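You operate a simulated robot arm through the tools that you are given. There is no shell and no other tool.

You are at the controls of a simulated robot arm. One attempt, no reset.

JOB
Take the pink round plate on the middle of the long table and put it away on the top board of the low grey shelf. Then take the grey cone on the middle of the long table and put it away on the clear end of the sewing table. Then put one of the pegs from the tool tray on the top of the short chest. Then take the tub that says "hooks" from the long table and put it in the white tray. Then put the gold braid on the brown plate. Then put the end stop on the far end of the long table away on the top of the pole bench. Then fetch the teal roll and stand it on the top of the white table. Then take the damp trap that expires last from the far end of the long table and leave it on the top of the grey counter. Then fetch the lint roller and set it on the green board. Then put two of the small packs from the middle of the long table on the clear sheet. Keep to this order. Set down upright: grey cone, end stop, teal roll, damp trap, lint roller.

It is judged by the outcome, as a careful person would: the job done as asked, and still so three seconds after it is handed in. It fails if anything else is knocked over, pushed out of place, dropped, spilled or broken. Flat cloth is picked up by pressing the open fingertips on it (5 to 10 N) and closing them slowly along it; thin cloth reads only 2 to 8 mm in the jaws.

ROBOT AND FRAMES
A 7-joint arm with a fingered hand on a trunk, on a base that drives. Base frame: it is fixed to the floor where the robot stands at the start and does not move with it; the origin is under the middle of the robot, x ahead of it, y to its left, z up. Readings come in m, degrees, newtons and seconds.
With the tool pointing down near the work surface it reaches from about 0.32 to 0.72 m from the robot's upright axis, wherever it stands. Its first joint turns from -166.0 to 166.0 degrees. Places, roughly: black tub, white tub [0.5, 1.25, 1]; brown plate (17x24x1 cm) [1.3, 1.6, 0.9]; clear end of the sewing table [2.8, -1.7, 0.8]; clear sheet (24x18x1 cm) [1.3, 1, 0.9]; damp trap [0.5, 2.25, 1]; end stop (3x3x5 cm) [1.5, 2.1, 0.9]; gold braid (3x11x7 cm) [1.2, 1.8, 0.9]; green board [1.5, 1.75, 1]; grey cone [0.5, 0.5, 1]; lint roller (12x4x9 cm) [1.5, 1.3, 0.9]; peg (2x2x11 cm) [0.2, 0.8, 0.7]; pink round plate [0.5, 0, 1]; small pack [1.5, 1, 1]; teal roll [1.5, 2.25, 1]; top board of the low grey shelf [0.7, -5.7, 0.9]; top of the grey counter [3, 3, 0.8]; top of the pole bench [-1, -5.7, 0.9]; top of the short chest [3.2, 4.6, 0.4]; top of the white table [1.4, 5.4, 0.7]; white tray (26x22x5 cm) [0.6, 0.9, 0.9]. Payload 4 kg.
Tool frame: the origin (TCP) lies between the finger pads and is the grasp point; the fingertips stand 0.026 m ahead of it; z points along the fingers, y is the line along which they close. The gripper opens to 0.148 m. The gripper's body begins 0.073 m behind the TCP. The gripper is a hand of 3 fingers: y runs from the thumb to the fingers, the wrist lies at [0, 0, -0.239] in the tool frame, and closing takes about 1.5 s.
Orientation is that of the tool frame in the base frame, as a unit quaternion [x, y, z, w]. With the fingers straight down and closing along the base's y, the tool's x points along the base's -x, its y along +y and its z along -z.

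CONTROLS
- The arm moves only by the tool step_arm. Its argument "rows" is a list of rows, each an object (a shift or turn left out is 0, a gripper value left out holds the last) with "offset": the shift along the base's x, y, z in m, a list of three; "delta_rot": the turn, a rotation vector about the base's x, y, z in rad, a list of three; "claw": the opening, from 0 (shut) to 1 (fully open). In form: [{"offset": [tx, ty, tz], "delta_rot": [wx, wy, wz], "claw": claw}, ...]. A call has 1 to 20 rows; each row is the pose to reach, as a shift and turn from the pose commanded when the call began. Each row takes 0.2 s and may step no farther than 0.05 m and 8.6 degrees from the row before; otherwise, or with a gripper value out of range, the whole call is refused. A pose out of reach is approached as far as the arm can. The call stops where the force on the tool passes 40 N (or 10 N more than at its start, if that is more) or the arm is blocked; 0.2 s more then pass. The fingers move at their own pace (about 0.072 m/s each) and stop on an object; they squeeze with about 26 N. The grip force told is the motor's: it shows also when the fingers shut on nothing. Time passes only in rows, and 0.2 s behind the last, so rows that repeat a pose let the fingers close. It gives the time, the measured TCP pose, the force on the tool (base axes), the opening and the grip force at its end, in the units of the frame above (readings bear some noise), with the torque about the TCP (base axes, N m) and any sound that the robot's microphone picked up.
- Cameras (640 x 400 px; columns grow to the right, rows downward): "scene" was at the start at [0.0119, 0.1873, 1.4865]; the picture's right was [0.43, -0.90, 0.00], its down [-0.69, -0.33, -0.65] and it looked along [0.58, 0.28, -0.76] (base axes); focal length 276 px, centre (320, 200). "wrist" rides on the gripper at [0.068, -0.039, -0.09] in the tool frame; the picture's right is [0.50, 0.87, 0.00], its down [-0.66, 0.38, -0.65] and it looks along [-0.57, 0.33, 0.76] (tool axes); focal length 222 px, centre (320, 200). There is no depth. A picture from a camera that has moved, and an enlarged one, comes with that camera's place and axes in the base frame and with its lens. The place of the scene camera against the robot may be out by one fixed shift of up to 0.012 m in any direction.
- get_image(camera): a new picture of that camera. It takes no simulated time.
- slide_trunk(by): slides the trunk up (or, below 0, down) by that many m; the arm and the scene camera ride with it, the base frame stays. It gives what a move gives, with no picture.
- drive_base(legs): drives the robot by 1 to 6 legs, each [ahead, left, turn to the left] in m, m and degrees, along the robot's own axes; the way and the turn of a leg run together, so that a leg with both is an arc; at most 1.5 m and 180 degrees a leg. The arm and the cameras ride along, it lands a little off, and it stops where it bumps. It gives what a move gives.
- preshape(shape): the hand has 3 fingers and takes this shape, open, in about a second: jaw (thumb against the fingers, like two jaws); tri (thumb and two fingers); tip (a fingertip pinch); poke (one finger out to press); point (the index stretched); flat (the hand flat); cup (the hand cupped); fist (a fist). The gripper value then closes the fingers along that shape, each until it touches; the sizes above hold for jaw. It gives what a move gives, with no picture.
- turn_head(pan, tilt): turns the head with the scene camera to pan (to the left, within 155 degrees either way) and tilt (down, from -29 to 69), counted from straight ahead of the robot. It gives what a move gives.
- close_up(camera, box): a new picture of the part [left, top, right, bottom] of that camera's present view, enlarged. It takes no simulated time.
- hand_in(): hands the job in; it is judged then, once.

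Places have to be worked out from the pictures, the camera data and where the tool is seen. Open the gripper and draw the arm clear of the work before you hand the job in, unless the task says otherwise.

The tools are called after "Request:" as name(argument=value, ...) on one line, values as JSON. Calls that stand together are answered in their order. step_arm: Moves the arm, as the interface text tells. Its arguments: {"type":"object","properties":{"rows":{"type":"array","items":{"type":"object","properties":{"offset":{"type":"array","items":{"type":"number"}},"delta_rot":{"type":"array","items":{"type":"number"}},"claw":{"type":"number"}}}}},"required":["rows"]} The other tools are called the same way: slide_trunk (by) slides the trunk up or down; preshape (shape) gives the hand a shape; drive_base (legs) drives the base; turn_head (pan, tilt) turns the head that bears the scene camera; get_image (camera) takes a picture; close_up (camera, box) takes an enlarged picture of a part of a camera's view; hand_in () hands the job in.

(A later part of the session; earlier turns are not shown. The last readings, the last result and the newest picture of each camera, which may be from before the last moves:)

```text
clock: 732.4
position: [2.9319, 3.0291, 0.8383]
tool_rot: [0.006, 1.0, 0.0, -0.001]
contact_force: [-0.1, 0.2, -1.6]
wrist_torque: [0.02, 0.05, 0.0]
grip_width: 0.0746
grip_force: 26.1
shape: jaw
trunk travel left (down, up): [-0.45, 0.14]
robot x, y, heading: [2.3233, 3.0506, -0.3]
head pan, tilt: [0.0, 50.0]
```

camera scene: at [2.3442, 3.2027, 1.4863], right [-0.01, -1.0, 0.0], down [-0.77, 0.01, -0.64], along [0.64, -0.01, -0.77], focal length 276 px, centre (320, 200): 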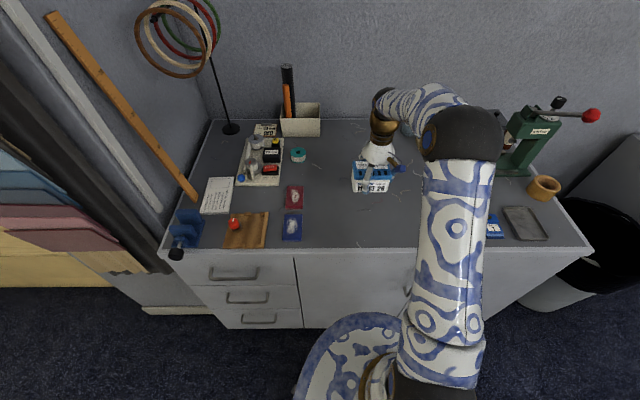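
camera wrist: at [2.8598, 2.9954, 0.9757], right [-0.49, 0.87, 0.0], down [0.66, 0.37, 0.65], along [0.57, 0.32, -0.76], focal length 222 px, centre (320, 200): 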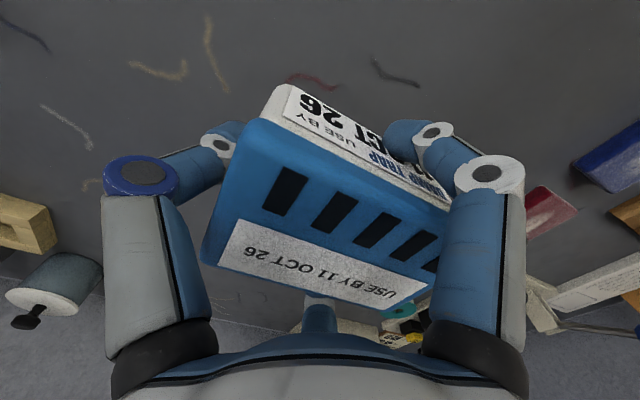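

Request:
step_arm(rows=[{"offset": [0, 0, -0.002]}, {"offset": [0, 0, -0.004]}])

```text
clock: 733.0
position: [2.931, 3.0291, 0.8362]
tool_rot: [0.006, 1.0, 0.0, 0.001]
contact_force: [2.3, -1.3, 18.9]
wrist_torque: [-0.06, 0.1, 0.05]
grip_width: 0.0745
grip_force: 26.0
shape: jaw
trunk travel left (down, up): [-0.45, 0.14]
robot x, y, heading: [2.3234, 3.0472, -0.5]
head pan, tilt: [0.0, 50.0]
```

Contact (19 N). I ease off 2 mm and open slowly.

Request:
step_arm(rows=[{"offset": [0, 0, 0.0015]}, {"offset": [0, 0, 0.002], "claw": 0.53}, {"offset": [0, 0, 0.002], "claw": 0.56}, {"offset": [0, 0, 0.002], "claw": 0.6}, {"offset": [0, 0, 0.002], "claw": 0.66}, {"offset": [0, 0, 0.002], "claw": 0.74}, {"offset": [0, 0, 0.002], "claw": 0.84}, {"offset": [0, 0, 0.002], "claw": 1.0}, {"offset": [0, 0, 0.002], "claw": 1.0}, {"offset": [0, 0, 0.002], "claw": 1.0}])

Request:
get_image(camera="wrist")

Request:
close_up(camera="scene", box=[320, 100, 440, 220])

```text
clock: 735.2
position: [2.9306, 3.0297, 0.8367]
tool_rot: [0.006, 1.0, 0.0, -0.001]
contact_force: [0.9, 0.2, -0.3]
wrist_torque: [-0.03, -0.01, -0.01]
grip_width: 0.1479
grip_force: 0.1
shape: jaw
trunk travel left (down, up): [-0.45, 0.14]
robot x, y, heading: [2.3209, 3.047, -0.6]
head pan, tilt: [0.0, 50.0]
```

```text
taken
camera wrist: at [2.8623, 2.991, 0.9257], right [-0.49, 0.87, 0.0], down [0.66, 0.37, 0.65], along [0.57, 0.32, -0.76], focal length 222 px, centre (320, 200)
```

wrist: 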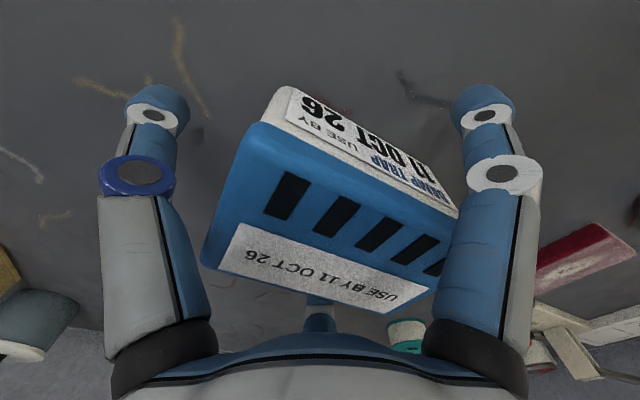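

```text
3.33 times, centred on (380, 160) of scene
camera zoom: at [2.3439, 3.2028, 1.4862], right [-0.01, -1.0, 0.0], down [-0.77, 0.01, -0.64], along [0.64, -0.01, -0.77], focal length 919 px, centre (120, 333)
```

zoom: 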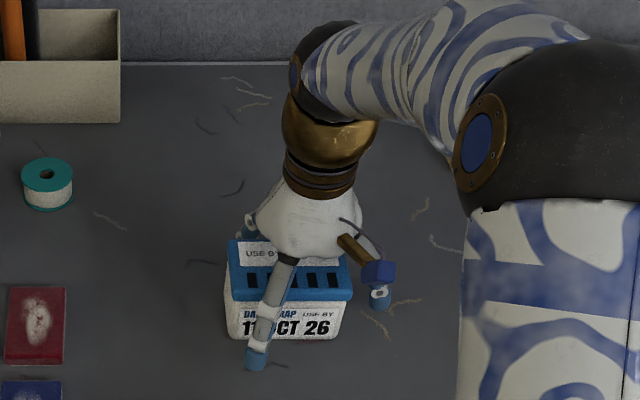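

The trap stands on the counter, free. I rise straight up and retract.

Request:
step_arm(rows=[{"offset": [0, 0, 0.02]}, {"offset": [0, 0, 0.04]}, {"offset": [0, 0, 0.07]}, {"offset": [0, 0, 0.11]}, {"offset": [0, 0, 0.15]}, {"offset": [0, 0, 0.19]}, {"offset": [-0.03, 0, 0.22]}, {"offset": [-0.07, 0, 0.245]}, {"offset": [-0.11, 0, 0.27]}, {"offset": [-0.15, 0, 0.29]}, {"offset": [-0.19, 0, 0.3]}, {"offset": [-0.22, 0, 0.31]}])

Request:
get_image(camera="scene")

```text
clock: 737.8
position: [2.7085, 3.0308, 1.1449]
tool_rot: [0.006, 1.0, 0.0, -0.001]
contact_force: [-0.6, -0.3, 0.1]
wrist_torque: [0.0, -0.01, -0.01]
grip_width: 0.1478
grip_force: 0.0
shape: jaw
trunk travel left (down, up): [-0.45, 0.14]
robot x, y, heading: [2.3193, 3.0475, -0.8]
head pan, tilt: [0.0, 50.0]
```

```text
taken
camera scene: at [2.3435, 3.2028, 1.4862], right [-0.01, -1.0, 0.0], down [-0.77, 0.01, -0.64], along [0.64, -0.01, -0.77], focal length 276 px, centre (320, 200)
```

scene: 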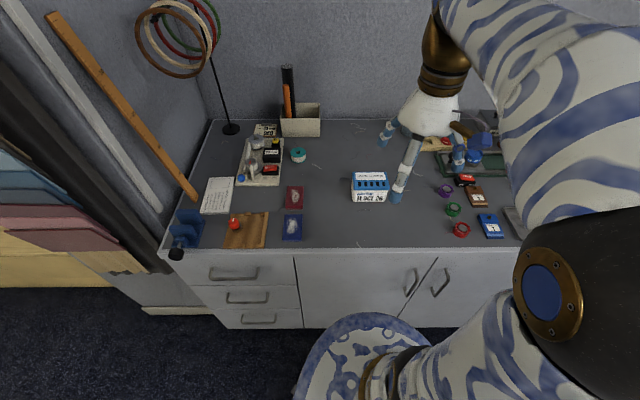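

The damp trap is on the counter. Now the lint roller; I turn round and go to the table's far side at y≈1.35.

Request:
drive_base(legs=[[-0.28, 0, 0], [0, 0, 90], [0, 0, 90]])

```text
clock: 747.3
position: [1.6591, 3.08, 1.1447]
tool_rot: [1.0, -0.018, 0.002, 0.0]
contact_force: [-0.1, -0.3, 0.2]
wrist_torque: [0.02, 0.01, 0.01]
grip_width: 0.1479
grip_force: 0.1
shape: jaw
trunk travel left (down, up): [-0.45, 0.14]
robot x, y, heading: [2.0432, 3.0498, 177.8]
head pan, tilt: [0.0, 50.0]
```

Request:
drive_base(legs=[[0, 0, 2.2], [0, 0.9, 0], [0, 0.75, 0]])

Request:
turn_head(pan=0, tilt=45)

Request:
get_image(camera="scene")

```text
clock: 755.9
position: [1.7103, 1.4402, 1.1444]
tool_rot: [1.0, 0.019, 0.001, 0.0]
contact_force: [0.9, -0.7, -1.0]
wrist_torque: [0.0, -0.02, -0.01]
grip_width: 0.1476
grip_force: 0.0
shape: jaw
trunk travel left (down, up): [-0.45, 0.14]
robot x, y, heading: [2.0935, 1.4411, -177.9]
head pan, tilt: [0.0, 50.0]
```

```text
clock: 756.6
position: [1.7089, 1.44, 1.1445]
tool_rot: [1.0, 0.018, 0.001, -0.001]
contact_force: [-1.0, 1.5, 0.6]
wrist_torque: [0.04, 0.02, 0.04]
grip_width: 0.1477
grip_force: 0.1
shape: jaw
trunk travel left (down, up): [-0.45, 0.14]
robot x, y, heading: [2.0984, 1.4376, -177.8]
head pan, tilt: [0.0, 45.0]
```

```text
taken
camera scene: at [2.0822, 1.2933, 1.4931], right [-0.04, 1.0, 0.0], down [0.71, 0.03, -0.71], along [-0.71, -0.03, -0.71], focal length 276 px, centre (320, 200)
```

scene: 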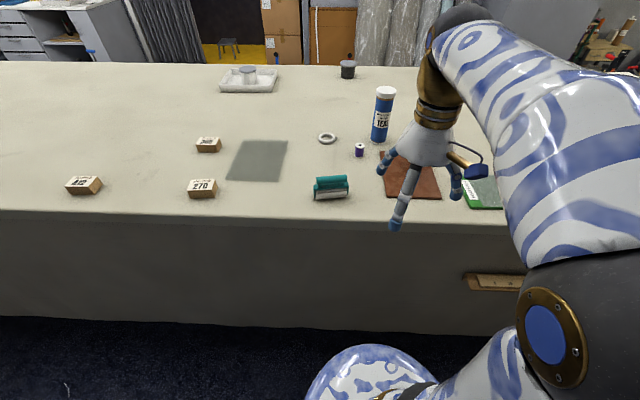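

Three small packs (412, 270, 365), the clear sheet, lint roller, brown plate and green board are in view. I drive closer and enlarge the lint roller.

Request:
drive_base(legs=[[0.2, 0, -2.2]])

Request:
get_image(camera="scene")

Request:
get_image(camera="wrist")

```text
clock: 758.2
position: [1.5083, 1.454, 1.1442]
tool_rot: [1.0, -0.003, 0.002, 0.0]
contact_force: [0.0, -0.6, -0.3]
wrist_torque: [0.01, 0.0, 0.0]
grip_width: 0.1479
grip_force: 0.0
shape: jaw
trunk travel left (down, up): [-0.45, 0.14]
robot x, y, heading: [1.8958, 1.4434, 179.7]
head pan, tilt: [0.0, 45.0]
```

```text
taken
camera scene: at [1.874, 1.2907, 1.4931], right [0.0, 1.0, 0.0], down [0.71, 0.0, -0.71], along [-0.71, 0.0, -0.71], focal length 276 px, centre (320, 200)
```

scene: 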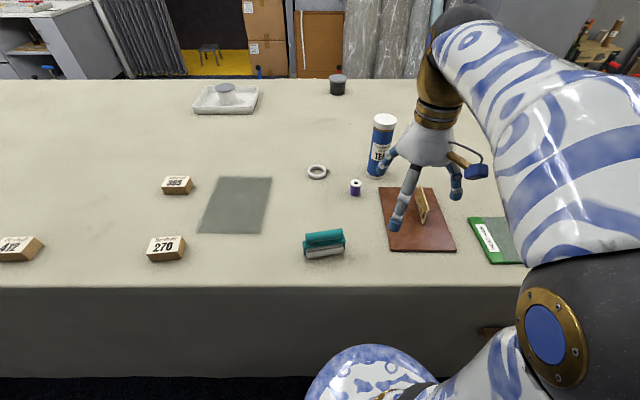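

```text
taken
camera wrist: at [1.5752, 1.4929, 1.2347], right [0.49, -0.87, 0.0], down [-0.66, -0.37, 0.65], along [-0.57, -0.32, -0.76], focal length 222 px, centre (320, 200)
```

wrist: 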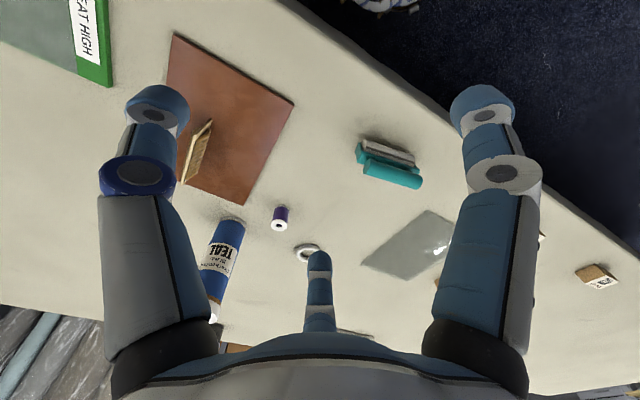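

Request:
close_up(camera="scene", box=[285, 210, 365, 275])

Request:
close_up(camera="wrist", box=[340, 120, 440, 200])

Request:
close_up(camera="scene", box=[0, 160, 290, 280])

```text
6.15 times, centred on (325, 242) of scene
camera zoom: at [1.874, 1.2907, 1.4931], right [0.0, 1.0, 0.0], down [0.71, 0.0, -0.71], along [-0.71, 0.0, -0.71], focal length 1696 px, centre (289, -62)
```

zoom: 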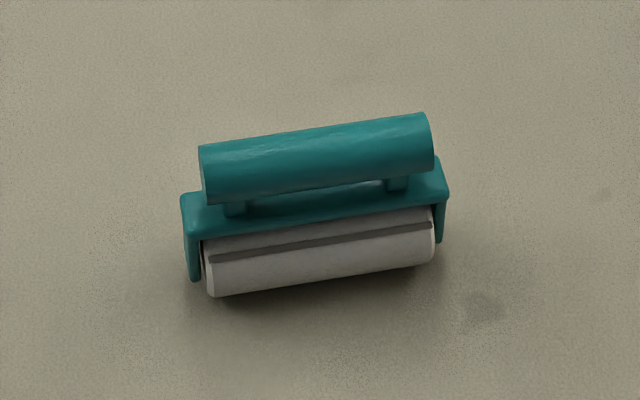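

```text
5.00 times, centred on (390, 160) of wrist
camera zoom: at [1.5752, 1.4929, 1.2347], right [0.49, -0.87, 0.0], down [-0.66, -0.37, 0.65], along [-0.57, -0.32, -0.76], focal length 1111 px, centre (-30, 400)
```

zoom: 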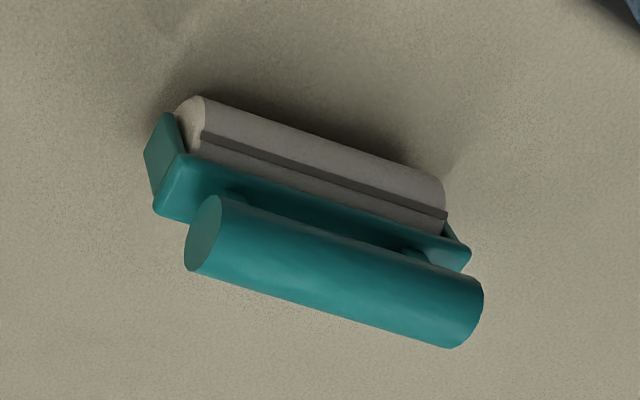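

```text
2.21 times, centred on (145, 220) of scene
camera zoom: at [1.874, 1.2907, 1.4931], right [0.0, 1.0, 0.0], down [0.71, 0.0, -0.71], along [-0.71, 0.0, -0.71], focal length 608 px, centre (706, 156)
```

zoom: 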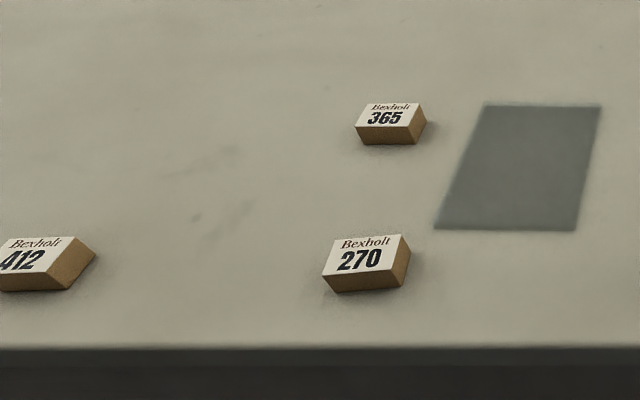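

The lint roller stands upright; its handle is a bar (≈2.5 cm thick) along an axis about 10° off y, centred at (1.467, 1.304, 0.962). I turn the hand −79° to close across it and move above.

Request:
step_arm(rows=[{"offset": [-0.004, -0.015, 0.0], "delta_rot": [0, 0, -0.138], "claw": 0.8}, {"offset": [-0.008, -0.03, 0.0], "delta_rot": [0, 0, -0.276], "claw": 0.8}, {"offset": [-0.012, -0.045, 0.0], "delta_rot": [0, 0, -0.414], "claw": 0.8}, {"offset": [-0.016, -0.06, -0.01], "delta_rot": [0, 0, -0.552], "claw": 0.8}, {"offset": [-0.02, -0.075, -0.02], "delta_rot": [0, 0, -0.69], "claw": 0.8}, {"offset": [-0.025, -0.09, -0.03], "delta_rot": [0, 0, -0.828], "claw": 0.8}, {"offset": [-0.029, -0.105, -0.04], "delta_rot": [0, 0, -0.966], "claw": 0.8}, {"offset": [-0.033, -0.12, -0.05], "delta_rot": [0, 0, -1.104], "claw": 0.8}, {"offset": [-0.037, -0.135, -0.055], "delta_rot": [0, 0, -1.242], "claw": 0.8}, {"offset": [-0.041, -0.15, -0.06], "delta_rot": [0, 0, -1.38], "claw": 0.8}, {"offset": [-0.041, -0.15, -0.06], "delta_rot": [0, 0, -1.38], "claw": 0.8}])

Request:
get_image(camera="wrist")

Request:
close_up(camera="wrist", box=[250, 20, 400, 150])

```text
clock: 760.6
position: [1.468, 1.305, 1.0838]
tool_rot: [0.769, -0.639, 0.002, 0.001]
contact_force: [0.8, -0.2, -0.7]
wrist_torque: [0.0, -0.01, 0.0]
grip_width: 0.1186
grip_force: 0.1
shape: jaw
trunk travel left (down, up): [-0.45, 0.14]
robot x, y, heading: [1.8939, 1.4422, 179.8]
head pan, tilt: [0.0, 45.0]
```

```text
taken
camera wrist: at [1.5176, 1.245, 1.1734], right [-0.76, -0.65, 0.0], down [-0.49, 0.58, 0.65], along [-0.42, 0.5, -0.76], focal length 222 px, centre (320, 200)
```

wrist: 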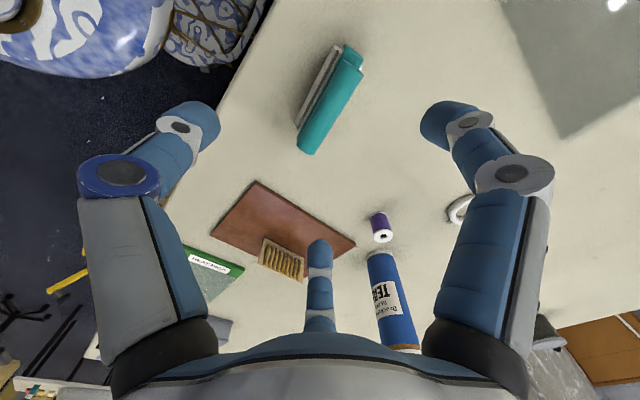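

```text
3.08 times, centred on (325, 85) of wrist
camera zoom: at [1.5176, 1.245, 1.1734], right [-0.76, -0.65, 0.0], down [-0.49, 0.58, 0.65], along [-0.42, 0.5, -0.76], focal length 684 px, centre (305, 554)
```

zoom: 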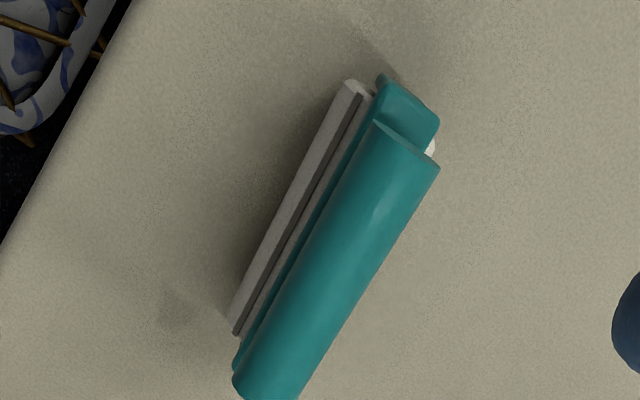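

Handle centre refined to (1.465, 1.295). I align and descend so the handle lies between the pads.

Request:
step_arm(rows=[{"offset": [-0.001, -0.01, -0.02]}, {"offset": [-0.001, -0.01, -0.05]}, {"offset": [-0.001, -0.01, -0.08]}, {"offset": [-0.001, -0.01, -0.105]}, {"offset": [-0.001, -0.01, -0.116]}, {"offset": [-0.001, -0.01, -0.116]}])

Request:
get_image(camera="wrist")

Request:
close_up(camera="scene", box=[265, 170, 385, 270])

```text
clock: 762.0
position: [1.4671, 1.2974, 0.9678]
tool_rot: [0.769, -0.64, 0.002, 0.002]
contact_force: [-1.0, 0.1, -0.4]
wrist_torque: [0.01, 0.01, 0.02]
grip_width: 0.1187
grip_force: 0.0
shape: jaw
trunk travel left (down, up): [-0.45, 0.14]
robot x, y, heading: [1.8886, 1.4365, 180.0]
head pan, tilt: [0.0, 45.0]
```

```text
taken
camera wrist: at [1.517, 1.2365, 1.0579], right [-0.76, -0.65, 0.0], down [-0.49, 0.58, 0.65], along [-0.42, 0.5, -0.76], focal length 222 px, centre (320, 200)
```

wrist: 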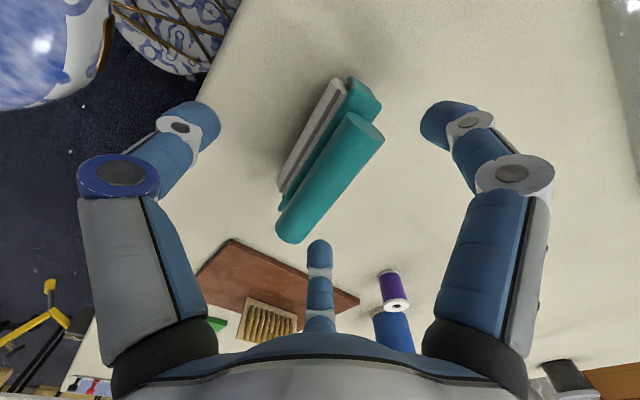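

```text
4.00 times, centred on (325, 220) of scene
camera zoom: at [1.8742, 1.2906, 1.4931], right [0.0, 1.0, 0.0], down [0.71, 0.0, -0.71], along [-0.71, 0.0, -0.71], focal length 1102 px, centre (300, 120)
```

zoom: 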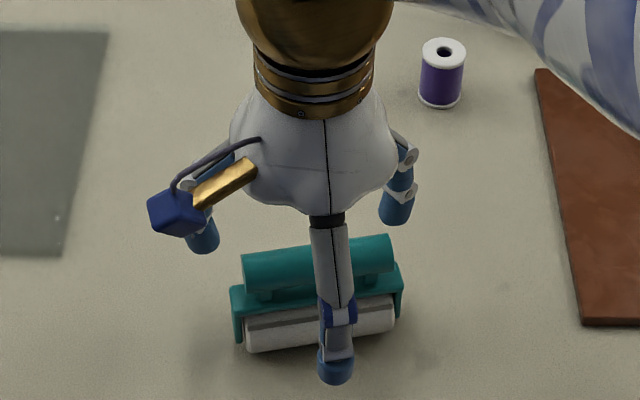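

The handle's axis is nearer z≈0.945; I lower 1.6 cm and shift 4 mm, then close.

Request:
step_arm(rows=[{"offset": [-0.004, -0.002, -0.008], "claw": 0.8}, {"offset": [-0.004, -0.002, -0.016], "claw": 0.8}, {"offset": [-0.004, -0.002, -0.016], "claw": 0.6}, {"offset": [-0.004, -0.002, -0.016], "claw": 0.45}, {"offset": [-0.004, -0.002, -0.016], "claw": 0.35}, {"offset": [-0.004, -0.002, -0.016], "claw": 0.25}, {"offset": [-0.004, -0.002, -0.016], "claw": 0.15}, {"offset": [-0.004, -0.002, -0.016], "claw": 0.05}, {"offset": [-0.004, -0.002, -0.016], "claw": 0.0}, {"offset": [-0.004, -0.002, -0.016], "claw": 0.0}])

Request:
get_image(camera="wrist")

Request:
close_up(camera="scene", box=[265, 170, 385, 270])

```text
clock: 764.2
position: [1.4628, 1.2936, 0.9515]
tool_rot: [0.769, -0.639, 0.001, 0.001]
contact_force: [-0.2, 0.4, 0.8]
wrist_torque: [0.02, 0.01, 0.03]
grip_width: 0.0161
grip_force: 25.8
shape: jaw
trunk travel left (down, up): [-0.45, 0.14]
robot x, y, heading: [1.8928, 1.4371, 179.7]
head pan, tilt: [0.0, 45.0]
```

```text
taken
camera wrist: at [1.5125, 1.2342, 1.042], right [-0.76, -0.65, 0.0], down [-0.49, 0.58, 0.65], along [-0.42, 0.5, -0.76], focal length 222 px, centre (320, 200)
```

wrist: 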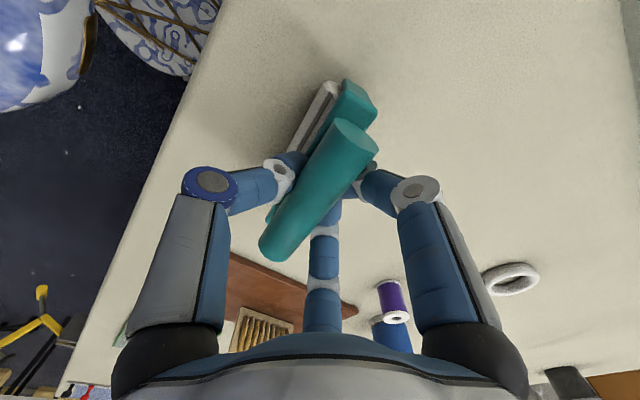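

```text
4.00 times, centred on (325, 220) of scene
camera zoom: at [1.8742, 1.2906, 1.4931], right [0.0, 1.0, 0.0], down [0.71, 0.0, -0.71], along [-0.71, 0.0, -0.71], focal length 1102 px, centre (300, 120)
```

zoom: 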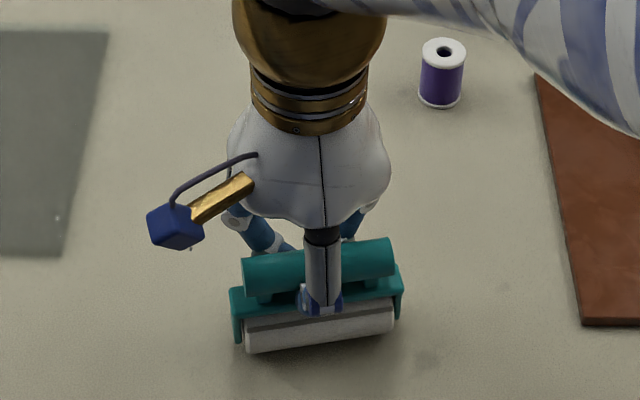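

The fingertips closed under the handle (16 mm). I reopen a little, rise 8 mm and close again to hold it at its widest.

Request:
step_arm(rows=[{"claw": 0.3}, {"claw": 0.3}, {"claw": 0.3, "offset": [0, 0, 0.004]}, {"claw": 0.3, "offset": [0, 0, 0.008]}, {"claw": 0.22, "offset": [0, 0, 0.008]}, {"claw": 0.14, "offset": [0, 0, 0.008]}, {"claw": 0.06, "offset": [0, 0, 0.008]}, {"claw": 0.0, "offset": [0, 0, 0.008]}, {"claw": 0.0, "offset": [0, 0, 0.008]}])

Request:
get_image(camera="wrist")

Request:
close_up(camera="scene", box=[265, 170, 385, 270])

```text
clock: 766.2
position: [1.4627, 1.2935, 0.9594]
tool_rot: [0.769, -0.64, 0.001, 0.0]
contact_force: [-0.2, -0.4, -1.6]
wrist_torque: [-0.01, 0.0, 0.0]
grip_width: 0.0181
grip_force: 25.7
shape: jaw
trunk travel left (down, up): [-0.45, 0.14]
robot x, y, heading: [1.8918, 1.4407, 179.8]
head pan, tilt: [0.0, 45.0]
```

```text
taken
camera wrist: at [1.5121, 1.2341, 1.0495], right [-0.76, -0.65, 0.0], down [-0.49, 0.58, 0.65], along [-0.42, 0.5, -0.76], focal length 222 px, centre (320, 200)
```

wrist: 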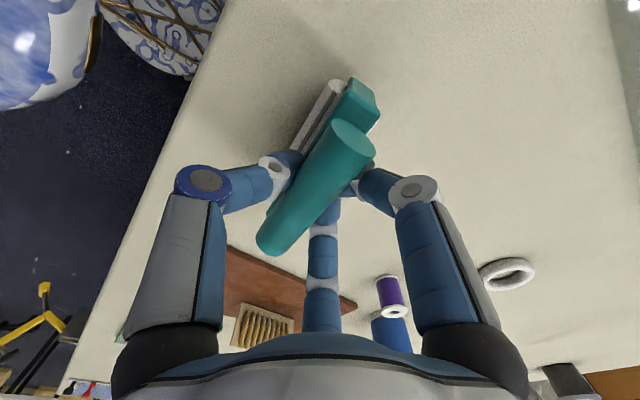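

```text
4.00 times, centred on (325, 220) of scene
camera zoom: at [1.8742, 1.2906, 1.4931], right [0.0, 1.0, 0.0], down [0.71, 0.0, -0.71], along [-0.71, 0.0, -0.71], focal length 1102 px, centre (300, 120)
```

zoom: 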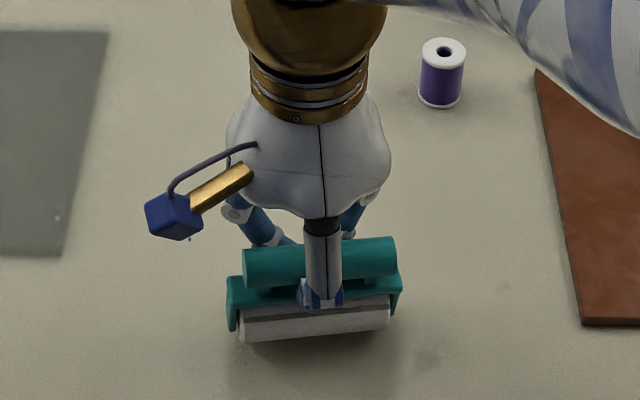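

Held at 18 mm. I lift slightly and look at how it hangs.

Request:
step_arm(rows=[{"offset": [0, 0, 0.01]}, {"offset": [0, 0, 0.03]}, {"offset": [0, 0, 0.06]}, {"offset": [0, 0, 0.08]}, {"offset": [0, 0, 0.08]}])

Request:
get_image(camera="wrist")

Request:
close_up(camera="scene", box=[255, 140, 395, 260])

```text
clock: 767.4
position: [1.4629, 1.2928, 1.041]
tool_rot: [0.769, -0.639, 0.001, 0.0]
contact_force: [-0.9, -0.1, -2.2]
wrist_torque: [-0.01, -0.01, -0.02]
grip_width: 0.0179
grip_force: 26.3
shape: jaw
trunk travel left (down, up): [-0.45, 0.14]
robot x, y, heading: [1.8941, 1.4388, 179.6]
head pan, tilt: [0.0, 45.0]
```

```text
taken
camera wrist: at [1.5128, 1.2342, 1.1306], right [-0.76, -0.65, 0.0], down [-0.49, 0.58, 0.65], along [-0.42, 0.5, -0.76], focal length 222 px, centre (320, 200)
```

wrist: 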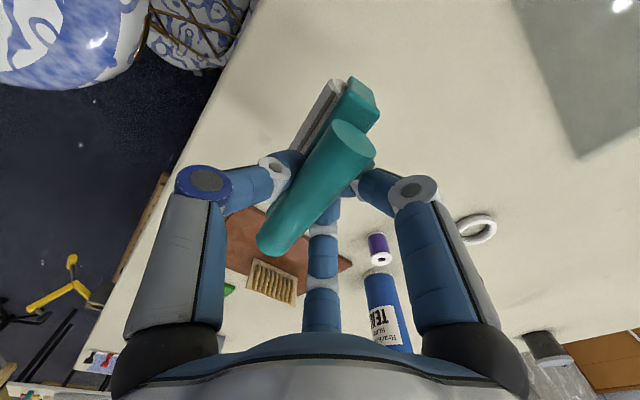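

```text
3.33 times, centred on (325, 200) of scene
camera zoom: at [1.8742, 1.2906, 1.4931], right [0.0, 1.0, 0.0], down [0.71, 0.0, -0.71], along [-0.71, 0.0, -0.71], focal length 919 px, centre (303, 200)
```

zoom: 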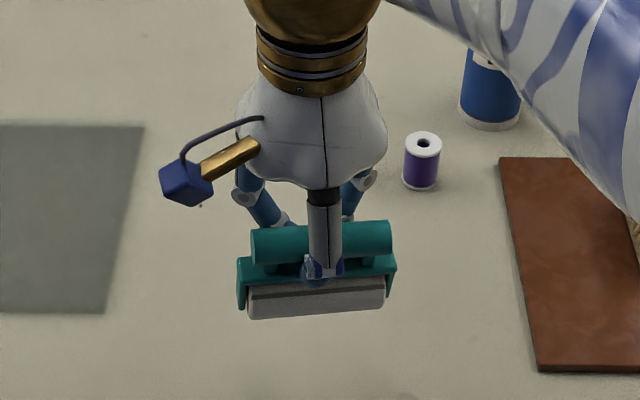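

It hangs upright. I raise it a bit more and slide the robot north to face the green board (≈x 1.34–1.50, y 1.72–1.94).

Request:
step_arm(rows=[{"offset": [0.01, 0.02, 0.03]}, {"offset": [0.02, 0.05, 0.06]}, {"offset": [0.03, 0.08, 0.08]}, {"offset": [0.03, 0.11, 0.1]}])

Request:
drive_base(legs=[[0, -0.38, 0]])

Request:
get_image(camera="scene")

Request:
get_image(camera="wrist")

```text
clock: 768.4
position: [1.4902, 1.4052, 1.1394]
tool_rot: [0.769, -0.64, 0.001, 0.0]
contact_force: [-0.3, 0.5, -1.3]
wrist_torque: [0.02, 0.02, 0.04]
grip_width: 0.0178
grip_force: 26.0
shape: jaw
trunk travel left (down, up): [-0.45, 0.14]
robot x, y, heading: [1.8933, 1.4397, 179.6]
head pan, tilt: [0.0, 45.0]
```

```text
clock: 770.8
position: [1.4924, 1.7888, 1.1413]
tool_rot: [0.768, -0.641, 0.001, 0.001]
contact_force: [-0.7, 0.5, -1.1]
wrist_torque: [-0.01, 0.0, -0.02]
grip_width: 0.0174
grip_force: 26.1
shape: jaw
trunk travel left (down, up): [-0.45, 0.14]
robot x, y, heading: [1.8961, 1.8197, 179.7]
head pan, tilt: [0.0, 45.0]
```

```text
taken
camera scene: at [1.8761, 1.6727, 1.4932], right [0.01, 1.0, 0.0], down [0.71, -0.01, -0.71], along [-0.71, 0.01, -0.71], focal length 276 px, centre (320, 200)
```

scene: 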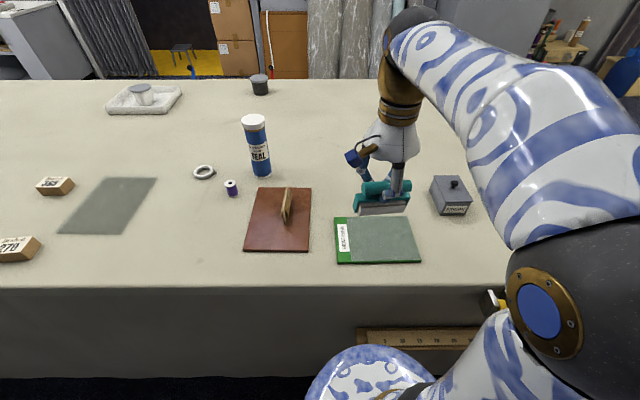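

```text
taken
camera wrist: at [1.5425, 1.7287, 1.2297], right [-0.76, -0.65, 0.0], down [-0.49, 0.58, 0.65], along [-0.42, 0.5, -0.76], focal length 222 px, centre (320, 200)
```

wrist: 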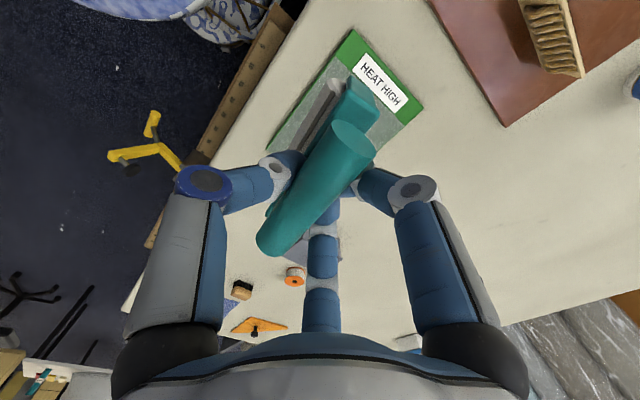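

The board's centre is ≈(1.425, 1.828). I move over it and lower part way.

Request:
step_arm(rows=[{"offset": [-0.02, 0.015, 0]}, {"offset": [-0.045, 0.03, -0.01]}, {"offset": [-0.067, 0.043, -0.04]}, {"offset": [-0.067, 0.043, -0.08]}, {"offset": [-0.067, 0.043, -0.11]}, {"offset": [-0.067, 0.043, -0.13]}, {"offset": [-0.067, 0.043, -0.14]}])

Request:
get_image(camera="wrist")

Request:
close_up(camera="scene", box=[310, 140, 450, 280])

```text
clock: 772.4
position: [1.424, 1.8285, 1.0002]
tool_rot: [0.768, -0.64, 0.0, 0.001]
contact_force: [-0.2, 0.4, -2.2]
wrist_torque: [-0.02, -0.01, -0.01]
grip_width: 0.0173
grip_force: 26.5
shape: jaw
trunk travel left (down, up): [-0.45, 0.14]
robot x, y, heading: [1.8989, 1.8222, 179.4]
head pan, tilt: [0.0, 45.0]
```

```text
taken
camera wrist: at [1.4737, 1.7687, 1.0891], right [-0.76, -0.65, 0.0], down [-0.49, 0.58, 0.65], along [-0.42, 0.5, -0.76], focal length 222 px, centre (320, 200)
```

wrist: 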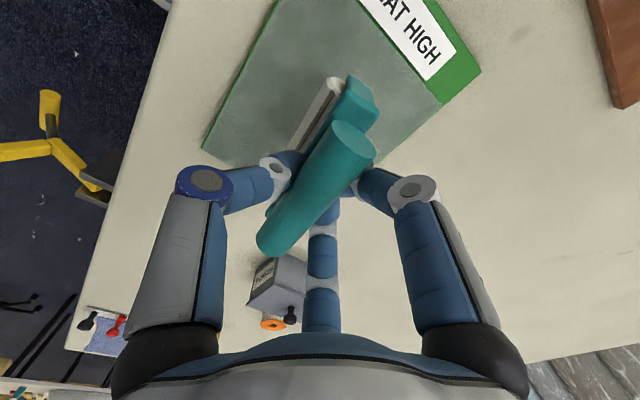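

```text
2.86 times, centred on (380, 210) of scene
camera zoom: at [1.8761, 1.6725, 1.4932], right [0.01, 1.0, 0.0], down [0.71, -0.01, -0.71], along [-0.71, 0.01, -0.71], focal length 787 px, centre (149, 171)
```

zoom: 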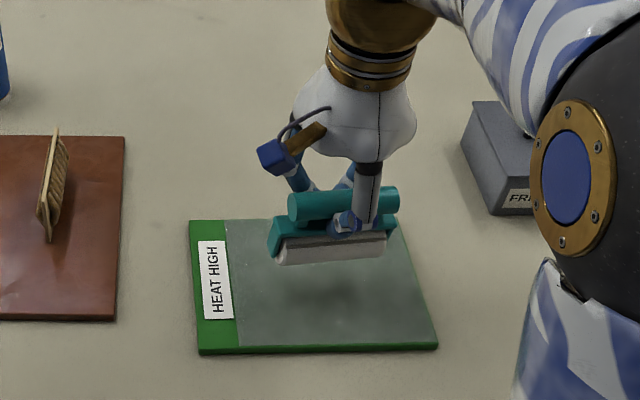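

Request:
step_arm(rows=[{"offset": [0, 0, -0.006]}, {"offset": [0, 0, -0.012]}, {"offset": [0, 0, -0.016]}])

```text
clock: 773.2
position: [1.4262, 1.8297, 0.9842]
tool_rot: [0.768, -0.641, 0.001, 0.001]
contact_force: [-0.6, 0.3, -0.9]
wrist_torque: [0.0, 0.02, 0.01]
grip_width: 0.0176
grip_force: 26.1
shape: jaw
trunk travel left (down, up): [-0.45, 0.14]
robot x, y, heading: [1.8967, 1.8213, 179.7]
head pan, tilt: [0.0, 45.0]
```

Request:
step_arm(rows=[{"offset": [0, 0, -0.003]}, {"offset": [0, 0, -0.006]}])

```text
clock: 773.8
position: [1.4269, 1.8304, 0.9788]
tool_rot: [0.768, -0.641, 0.002, 0.0]
contact_force: [-0.5, -0.3, -1.9]
wrist_torque: [0.0, -0.01, 0.0]
grip_width: 0.0176
grip_force: 26.3
shape: jaw
trunk travel left (down, up): [-0.45, 0.14]
robot x, y, heading: [1.8984, 1.8174, 179.6]
head pan, tilt: [0.0, 45.0]
```

Request:
step_arm(rows=[{"offset": [0, 0, -0.003]}, {"offset": [0, 0, -0.005]}])

```text
clock: 774.4
position: [1.4256, 1.8319, 0.9723]
tool_rot: [0.768, -0.64, 0.001, 0.001]
contact_force: [-0.2, 0.2, -2.6]
wrist_torque: [0.02, 0.0, 0.01]
grip_width: 0.0175
grip_force: 25.6
shape: jaw
trunk travel left (down, up): [-0.45, 0.14]
robot x, y, heading: [1.8988, 1.8204, 180.0]
head pan, tilt: [0.0, 45.0]
```

Request:
step_arm(rows=[{"offset": [0, 0, -0.002]}, {"offset": [0, 0, -0.004]}])

Request:
close_up(camera="scene", box=[330, 180, 430, 270])

```text
clock: 775.0
position: [1.427, 1.8313, 0.9685]
tool_rot: [0.768, -0.641, 0.001, 0.001]
contact_force: [0.2, 0.5, -2.1]
wrist_torque: [0.0, 0.0, -0.01]
grip_width: 0.0176
grip_force: 26.6
shape: jaw
trunk travel left (down, up): [-0.45, 0.14]
robot x, y, heading: [1.8995, 1.8203, 179.6]
head pan, tilt: [0.0, 45.0]
```

```text
4.44 times, centred on (380, 225) of scene
camera zoom: at [1.8761, 1.6725, 1.4931], right [0.01, 1.0, 0.0], down [0.71, -0.01, -0.71], along [-0.71, 0.01, -0.71], focal length 1225 px, centre (53, 89)
```

zoom: 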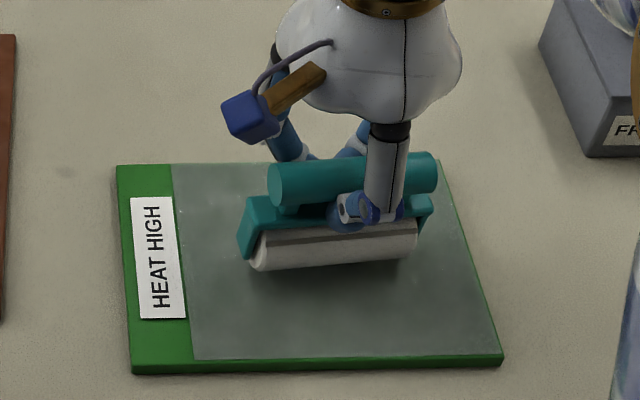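

Request:
step_arm(rows=[{"offset": [0, 0, -0.002]}, {"offset": [0, 0, -0.004]}])

```text
clock: 775.6
position: [1.4263, 1.83, 0.9638]
tool_rot: [0.767, -0.641, 0.001, 0.001]
contact_force: [-1.4, -1.3, 1.9]
wrist_torque: [0.1, -0.06, -0.01]
grip_width: 0.0177
grip_force: 26.4
shape: jaw
trunk travel left (down, up): [-0.45, 0.14]
robot x, y, heading: [1.9, 1.8208, 179.4]
head pan, tilt: [0.0, 45.0]
```

Touching (+1.9 N). I lower 2 mm more to seat it fully.

Request:
step_arm(rows=[{"offset": [0, 0, -0.001]}, {"offset": [0, 0, -0.002]}])

Request:
close_up(camera="scene", box=[330, 180, 430, 270])

```text
clock: 776.2
position: [1.4264, 1.8301, 0.9619]
tool_rot: [0.768, -0.641, 0.001, 0.001]
contact_force: [-0.2, -1.1, 3.2]
wrist_torque: [0.14, -0.03, -0.01]
grip_width: 0.0178
grip_force: 26.2
shape: jaw
trunk travel left (down, up): [-0.45, 0.14]
robot x, y, heading: [1.8985, 1.8188, 179.5]
head pan, tilt: [0.0, 45.0]
```

```text
4.44 times, centred on (380, 225) of scene
camera zoom: at [1.8764, 1.6724, 1.4932], right [0.01, 1.0, 0.0], down [0.71, -0.01, -0.71], along [-0.71, 0.01, -0.71], focal length 1225 px, centre (53, 89)
```

zoom: 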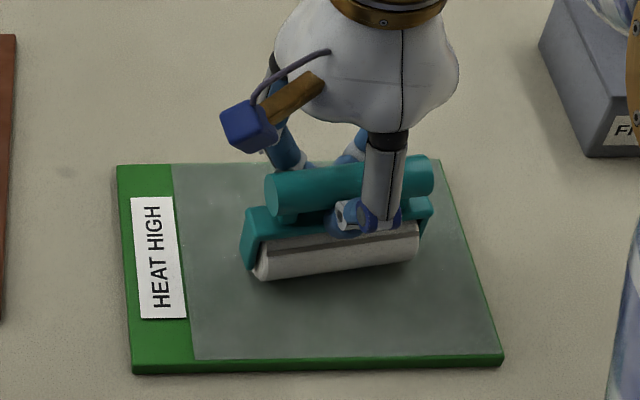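

Request:
step_arm(rows=[{"offset": [0, 0, -0.001]}, {"offset": [0, 0, -0.003]}])

```text
clock: 776.8
position: [1.4261, 1.8306, 0.9612]
tool_rot: [0.768, -0.641, -0.001, 0.002]
contact_force: [-3.1, -2.3, 25.2]
wrist_torque: [0.16, -0.3, -0.03]
grip_width: 0.0185
grip_force: 26.3
shape: jaw
trunk travel left (down, up): [-0.45, 0.14]
robot x, y, heading: [1.8994, 1.8179, 179.9]
head pan, tilt: [0.0, 45.0]
```

Seated (25 N). I ease off and open slowly.

Request:
step_arm(rows=[{"offset": [0, 0, 0.002]}, {"offset": [0, 0, 0.0025]}, {"offset": [0, 0, 0.0025], "claw": 0.13}, {"offset": [0, 0, 0.0025], "claw": 0.15}, {"offset": [0, 0, 0.0025], "claw": 0.18}, {"offset": [0, 0, 0.0025], "claw": 0.22}, {"offset": [0, 0, 0.0025], "claw": 0.28}, {"offset": [0, 0, 0.0025], "claw": 0.36}, {"offset": [0, 0, 0.0025], "claw": 0.45}, {"offset": [0, 0, 0.0025], "claw": 0.55}, {"offset": [0, 0, 0.0025], "claw": 0.6}, {"offset": [0, 0, 0.0025], "claw": 0.6}])

Request:
close_up(camera="scene", box=[330, 180, 430, 270])

Request:
get_image(camera="wrist")

```text
clock: 779.4
position: [1.4251, 1.8308, 0.9614]
tool_rot: [0.769, -0.64, 0.001, 0.001]
contact_force: [-0.3, 0.5, -0.7]
wrist_torque: [0.01, 0.0, 0.01]
grip_width: 0.0881
grip_force: 0.1
shape: jaw
trunk travel left (down, up): [-0.45, 0.14]
robot x, y, heading: [1.8953, 1.8206, 179.6]
head pan, tilt: [0.0, 45.0]
```

```text
4.44 times, centred on (380, 225) of scene
camera zoom: at [1.8762, 1.6725, 1.4931], right [0.01, 1.0, 0.0], down [0.71, -0.01, -0.71], along [-0.71, 0.01, -0.71], focal length 1225 px, centre (53, 89)
```

zoom: 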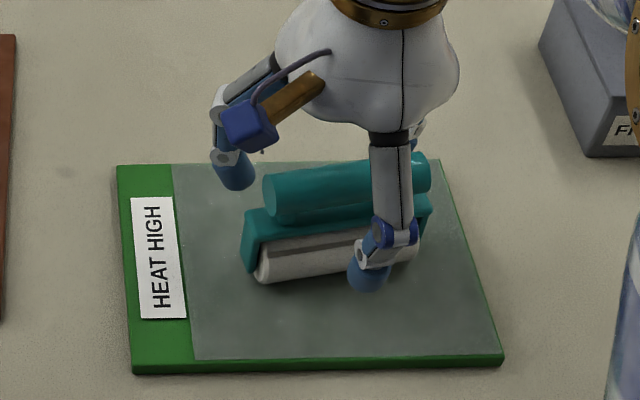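

```text
taken
camera wrist: at [1.475, 1.7718, 1.0517], right [-0.76, -0.65, 0.0], down [-0.49, 0.58, 0.65], along [-0.42, 0.5, -0.76], focal length 222 px, centre (320, 200)
```

wrist: 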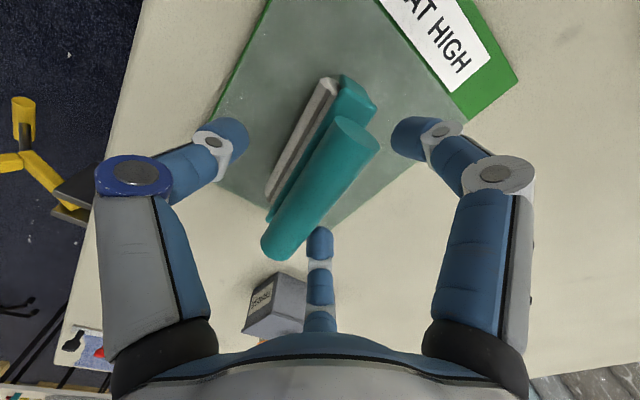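

The lint roller stands on the green board, free. I rise straight up and retract.

Request:
step_arm(rows=[{"offset": [0, 0, 0.015]}, {"offset": [0, 0, 0.035]}, {"offset": [0, 0, 0.07]}, {"offset": [0, 0, 0.11]}, {"offset": [0.01, -0.01, 0.15]}, {"offset": [0.03, -0.02, 0.18]}, {"offset": [0.06, -0.03, 0.19]}, {"offset": [0.09, -0.03, 0.19]}])

Request:
get_image(camera="scene")

Request:
close_up(camera="scene", box=[230, 160, 450, 280])

```text
clock: 781.2
position: [1.513, 1.8052, 1.1521]
tool_rot: [0.768, -0.64, 0.0, 0.0]
contact_force: [-0.3, 0.2, -0.4]
wrist_torque: [0.01, 0.01, 0.0]
grip_width: 0.0882
grip_force: 0.1
shape: jaw
trunk travel left (down, up): [-0.45, 0.14]
robot x, y, heading: [1.8951, 1.816, 179.6]
head pan, tilt: [0.0, 45.0]
```

```text
taken
camera scene: at [1.8766, 1.6725, 1.4932], right [0.01, 1.0, 0.0], down [0.71, -0.01, -0.71], along [-0.71, 0.01, -0.71], focal length 276 px, centre (320, 200)
```

scene: 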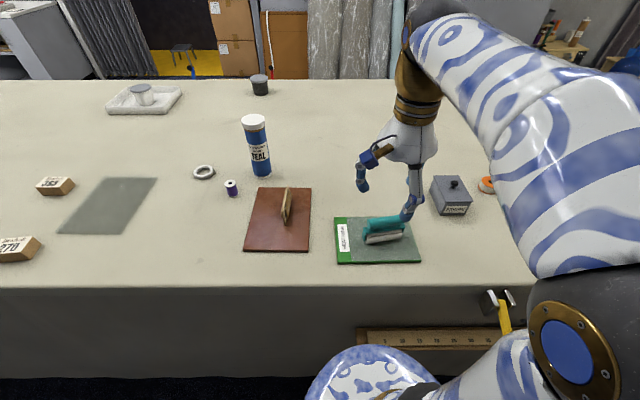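

```text
2.91 times, centred on (340, 220) of scene
camera zoom: at [1.8766, 1.6725, 1.4932], right [0.01, 1.0, 0.0], down [0.71, -0.01, -0.71], along [-0.71, 0.01, -0.71], focal length 802 px, centre (262, 142)
```

zoom: 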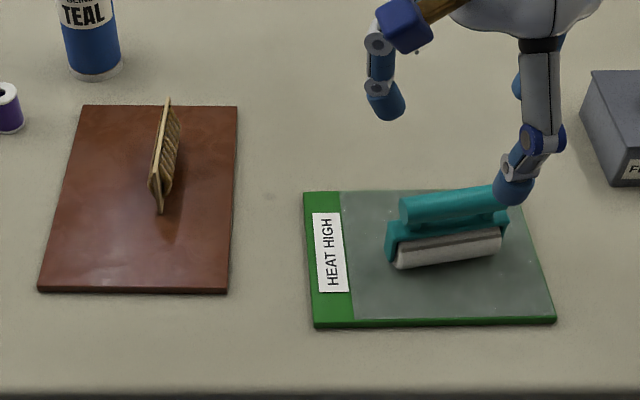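

The lint roller stands on the green board. Last: two small packs (270 and 365 are nearest) onto the clear sheet. I slide south to face them.

Request:
drive_base(legs=[[0, 0.82, 0.4]])

Request:
get_image(camera="scene")

Request:
get_image(camera="wrist")

```text
clock: 785.5
position: [1.5163, 0.9854, 1.1529]
tool_rot: [0.774, -0.633, 0.0, 0.001]
contact_force: [0.4, 0.0, 0.2]
wrist_torque: [0.01, 0.01, -0.03]
grip_width: 0.0881
grip_force: 0.1
shape: jaw
trunk travel left (down, up): [-0.45, 0.14]
robot x, y, heading: [1.9012, 1.0092, -179.2]
head pan, tilt: [0.0, 45.0]
```

```text
taken
camera scene: at [1.8817, 0.8599, 1.4931], right [-0.01, 1.0, 0.0], down [0.71, 0.01, -0.71], along [-0.71, -0.01, -0.71], focal length 276 px, centre (320, 200)
```

scene: 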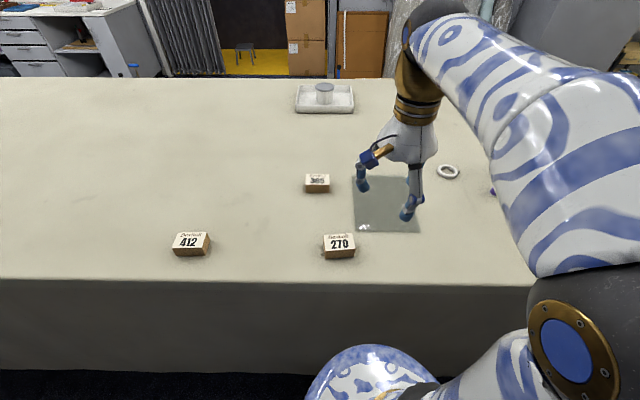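

```text
taken
camera wrist: at [1.566, 0.9271, 1.2422], right [-0.75, -0.66, 0.0], down [-0.5, 0.57, 0.65], along [-0.43, 0.49, -0.76], focal length 222 px, centre (320, 200)
```

wrist: 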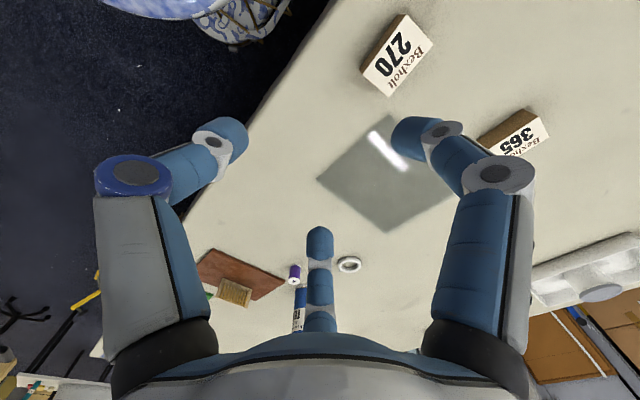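

Request:
close_up(camera="scene", box=[290, 160, 440, 270])

Request:
close_up(camera="wrist", box=[340, 0, 460, 110])

```text
3.64 times, centred on (365, 215) of scene
camera zoom: at [1.8817, 0.8599, 1.4931], right [-0.01, 1.0, 0.0], down [0.71, 0.01, -0.71], along [-0.71, -0.01, -0.71], focal length 1002 px, centre (156, 146)
```

zoom: 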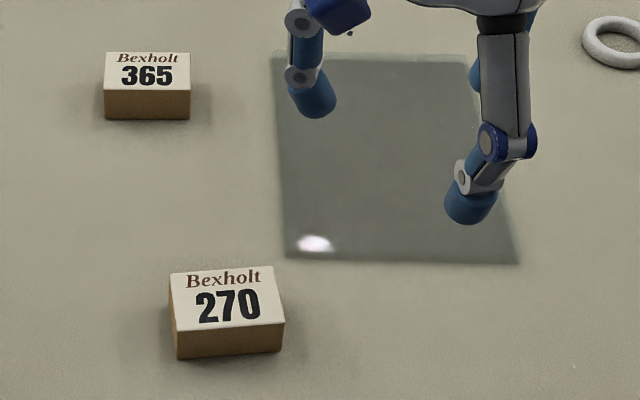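

```text
3.64 times, centred on (400, 55) of wrist
camera zoom: at [1.566, 0.9271, 1.2422], right [-0.75, -0.66, 0.0], down [-0.5, 0.57, 0.65], along [-0.43, 0.49, -0.76], focal length 808 px, centre (29, 727)
```

zoom: 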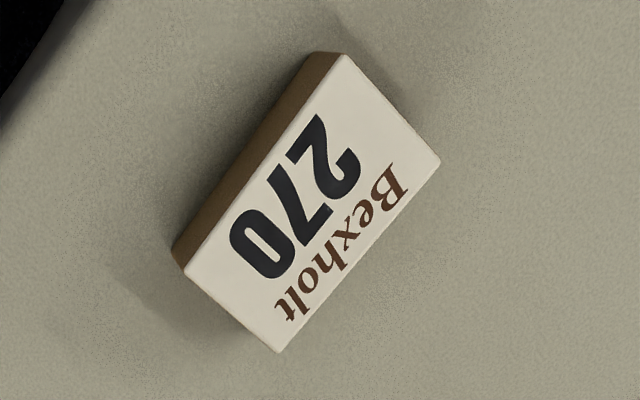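

Pack 270: top about 4.8×7.4 cm, ≈3.3 cm high, centred (1.459, 0.900), long side ≈6° off y. I drive 7 cm closer, then go above it with the hand turned to close across the short side.

Request:
drive_base(legs=[[0.07, 0, -0.8]])

Request:
get_image(camera="wrist")

```text
clock: 786.6
position: [1.4448, 0.9901, 1.1519]
tool_rot: [0.771, -0.637, 0.001, 0.001]
contact_force: [-0.8, 0.1, -0.1]
wrist_torque: [0.01, -0.01, 0.03]
grip_width: 0.0884
grip_force: 0.1
shape: jaw
trunk travel left (down, up): [-0.45, 0.14]
robot x, y, heading: [1.8314, 1.0087, 180.2]
head pan, tilt: [0.0, 45.0]
```

```text
taken
camera wrist: at [1.496, 0.9312, 1.242], right [-0.76, -0.65, 0.0], down [-0.5, 0.57, 0.65], along [-0.43, 0.49, -0.76], focal length 222 px, centre (320, 200)
```

wrist: 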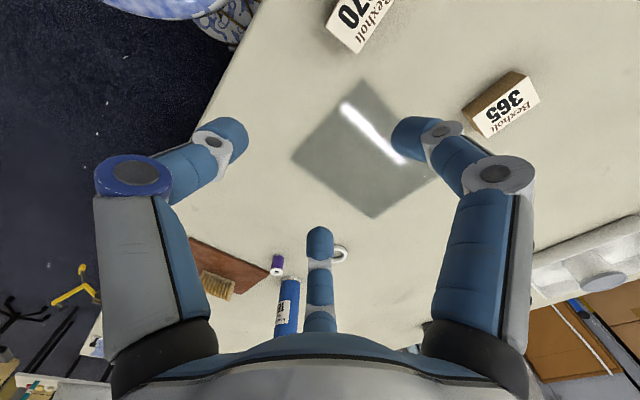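

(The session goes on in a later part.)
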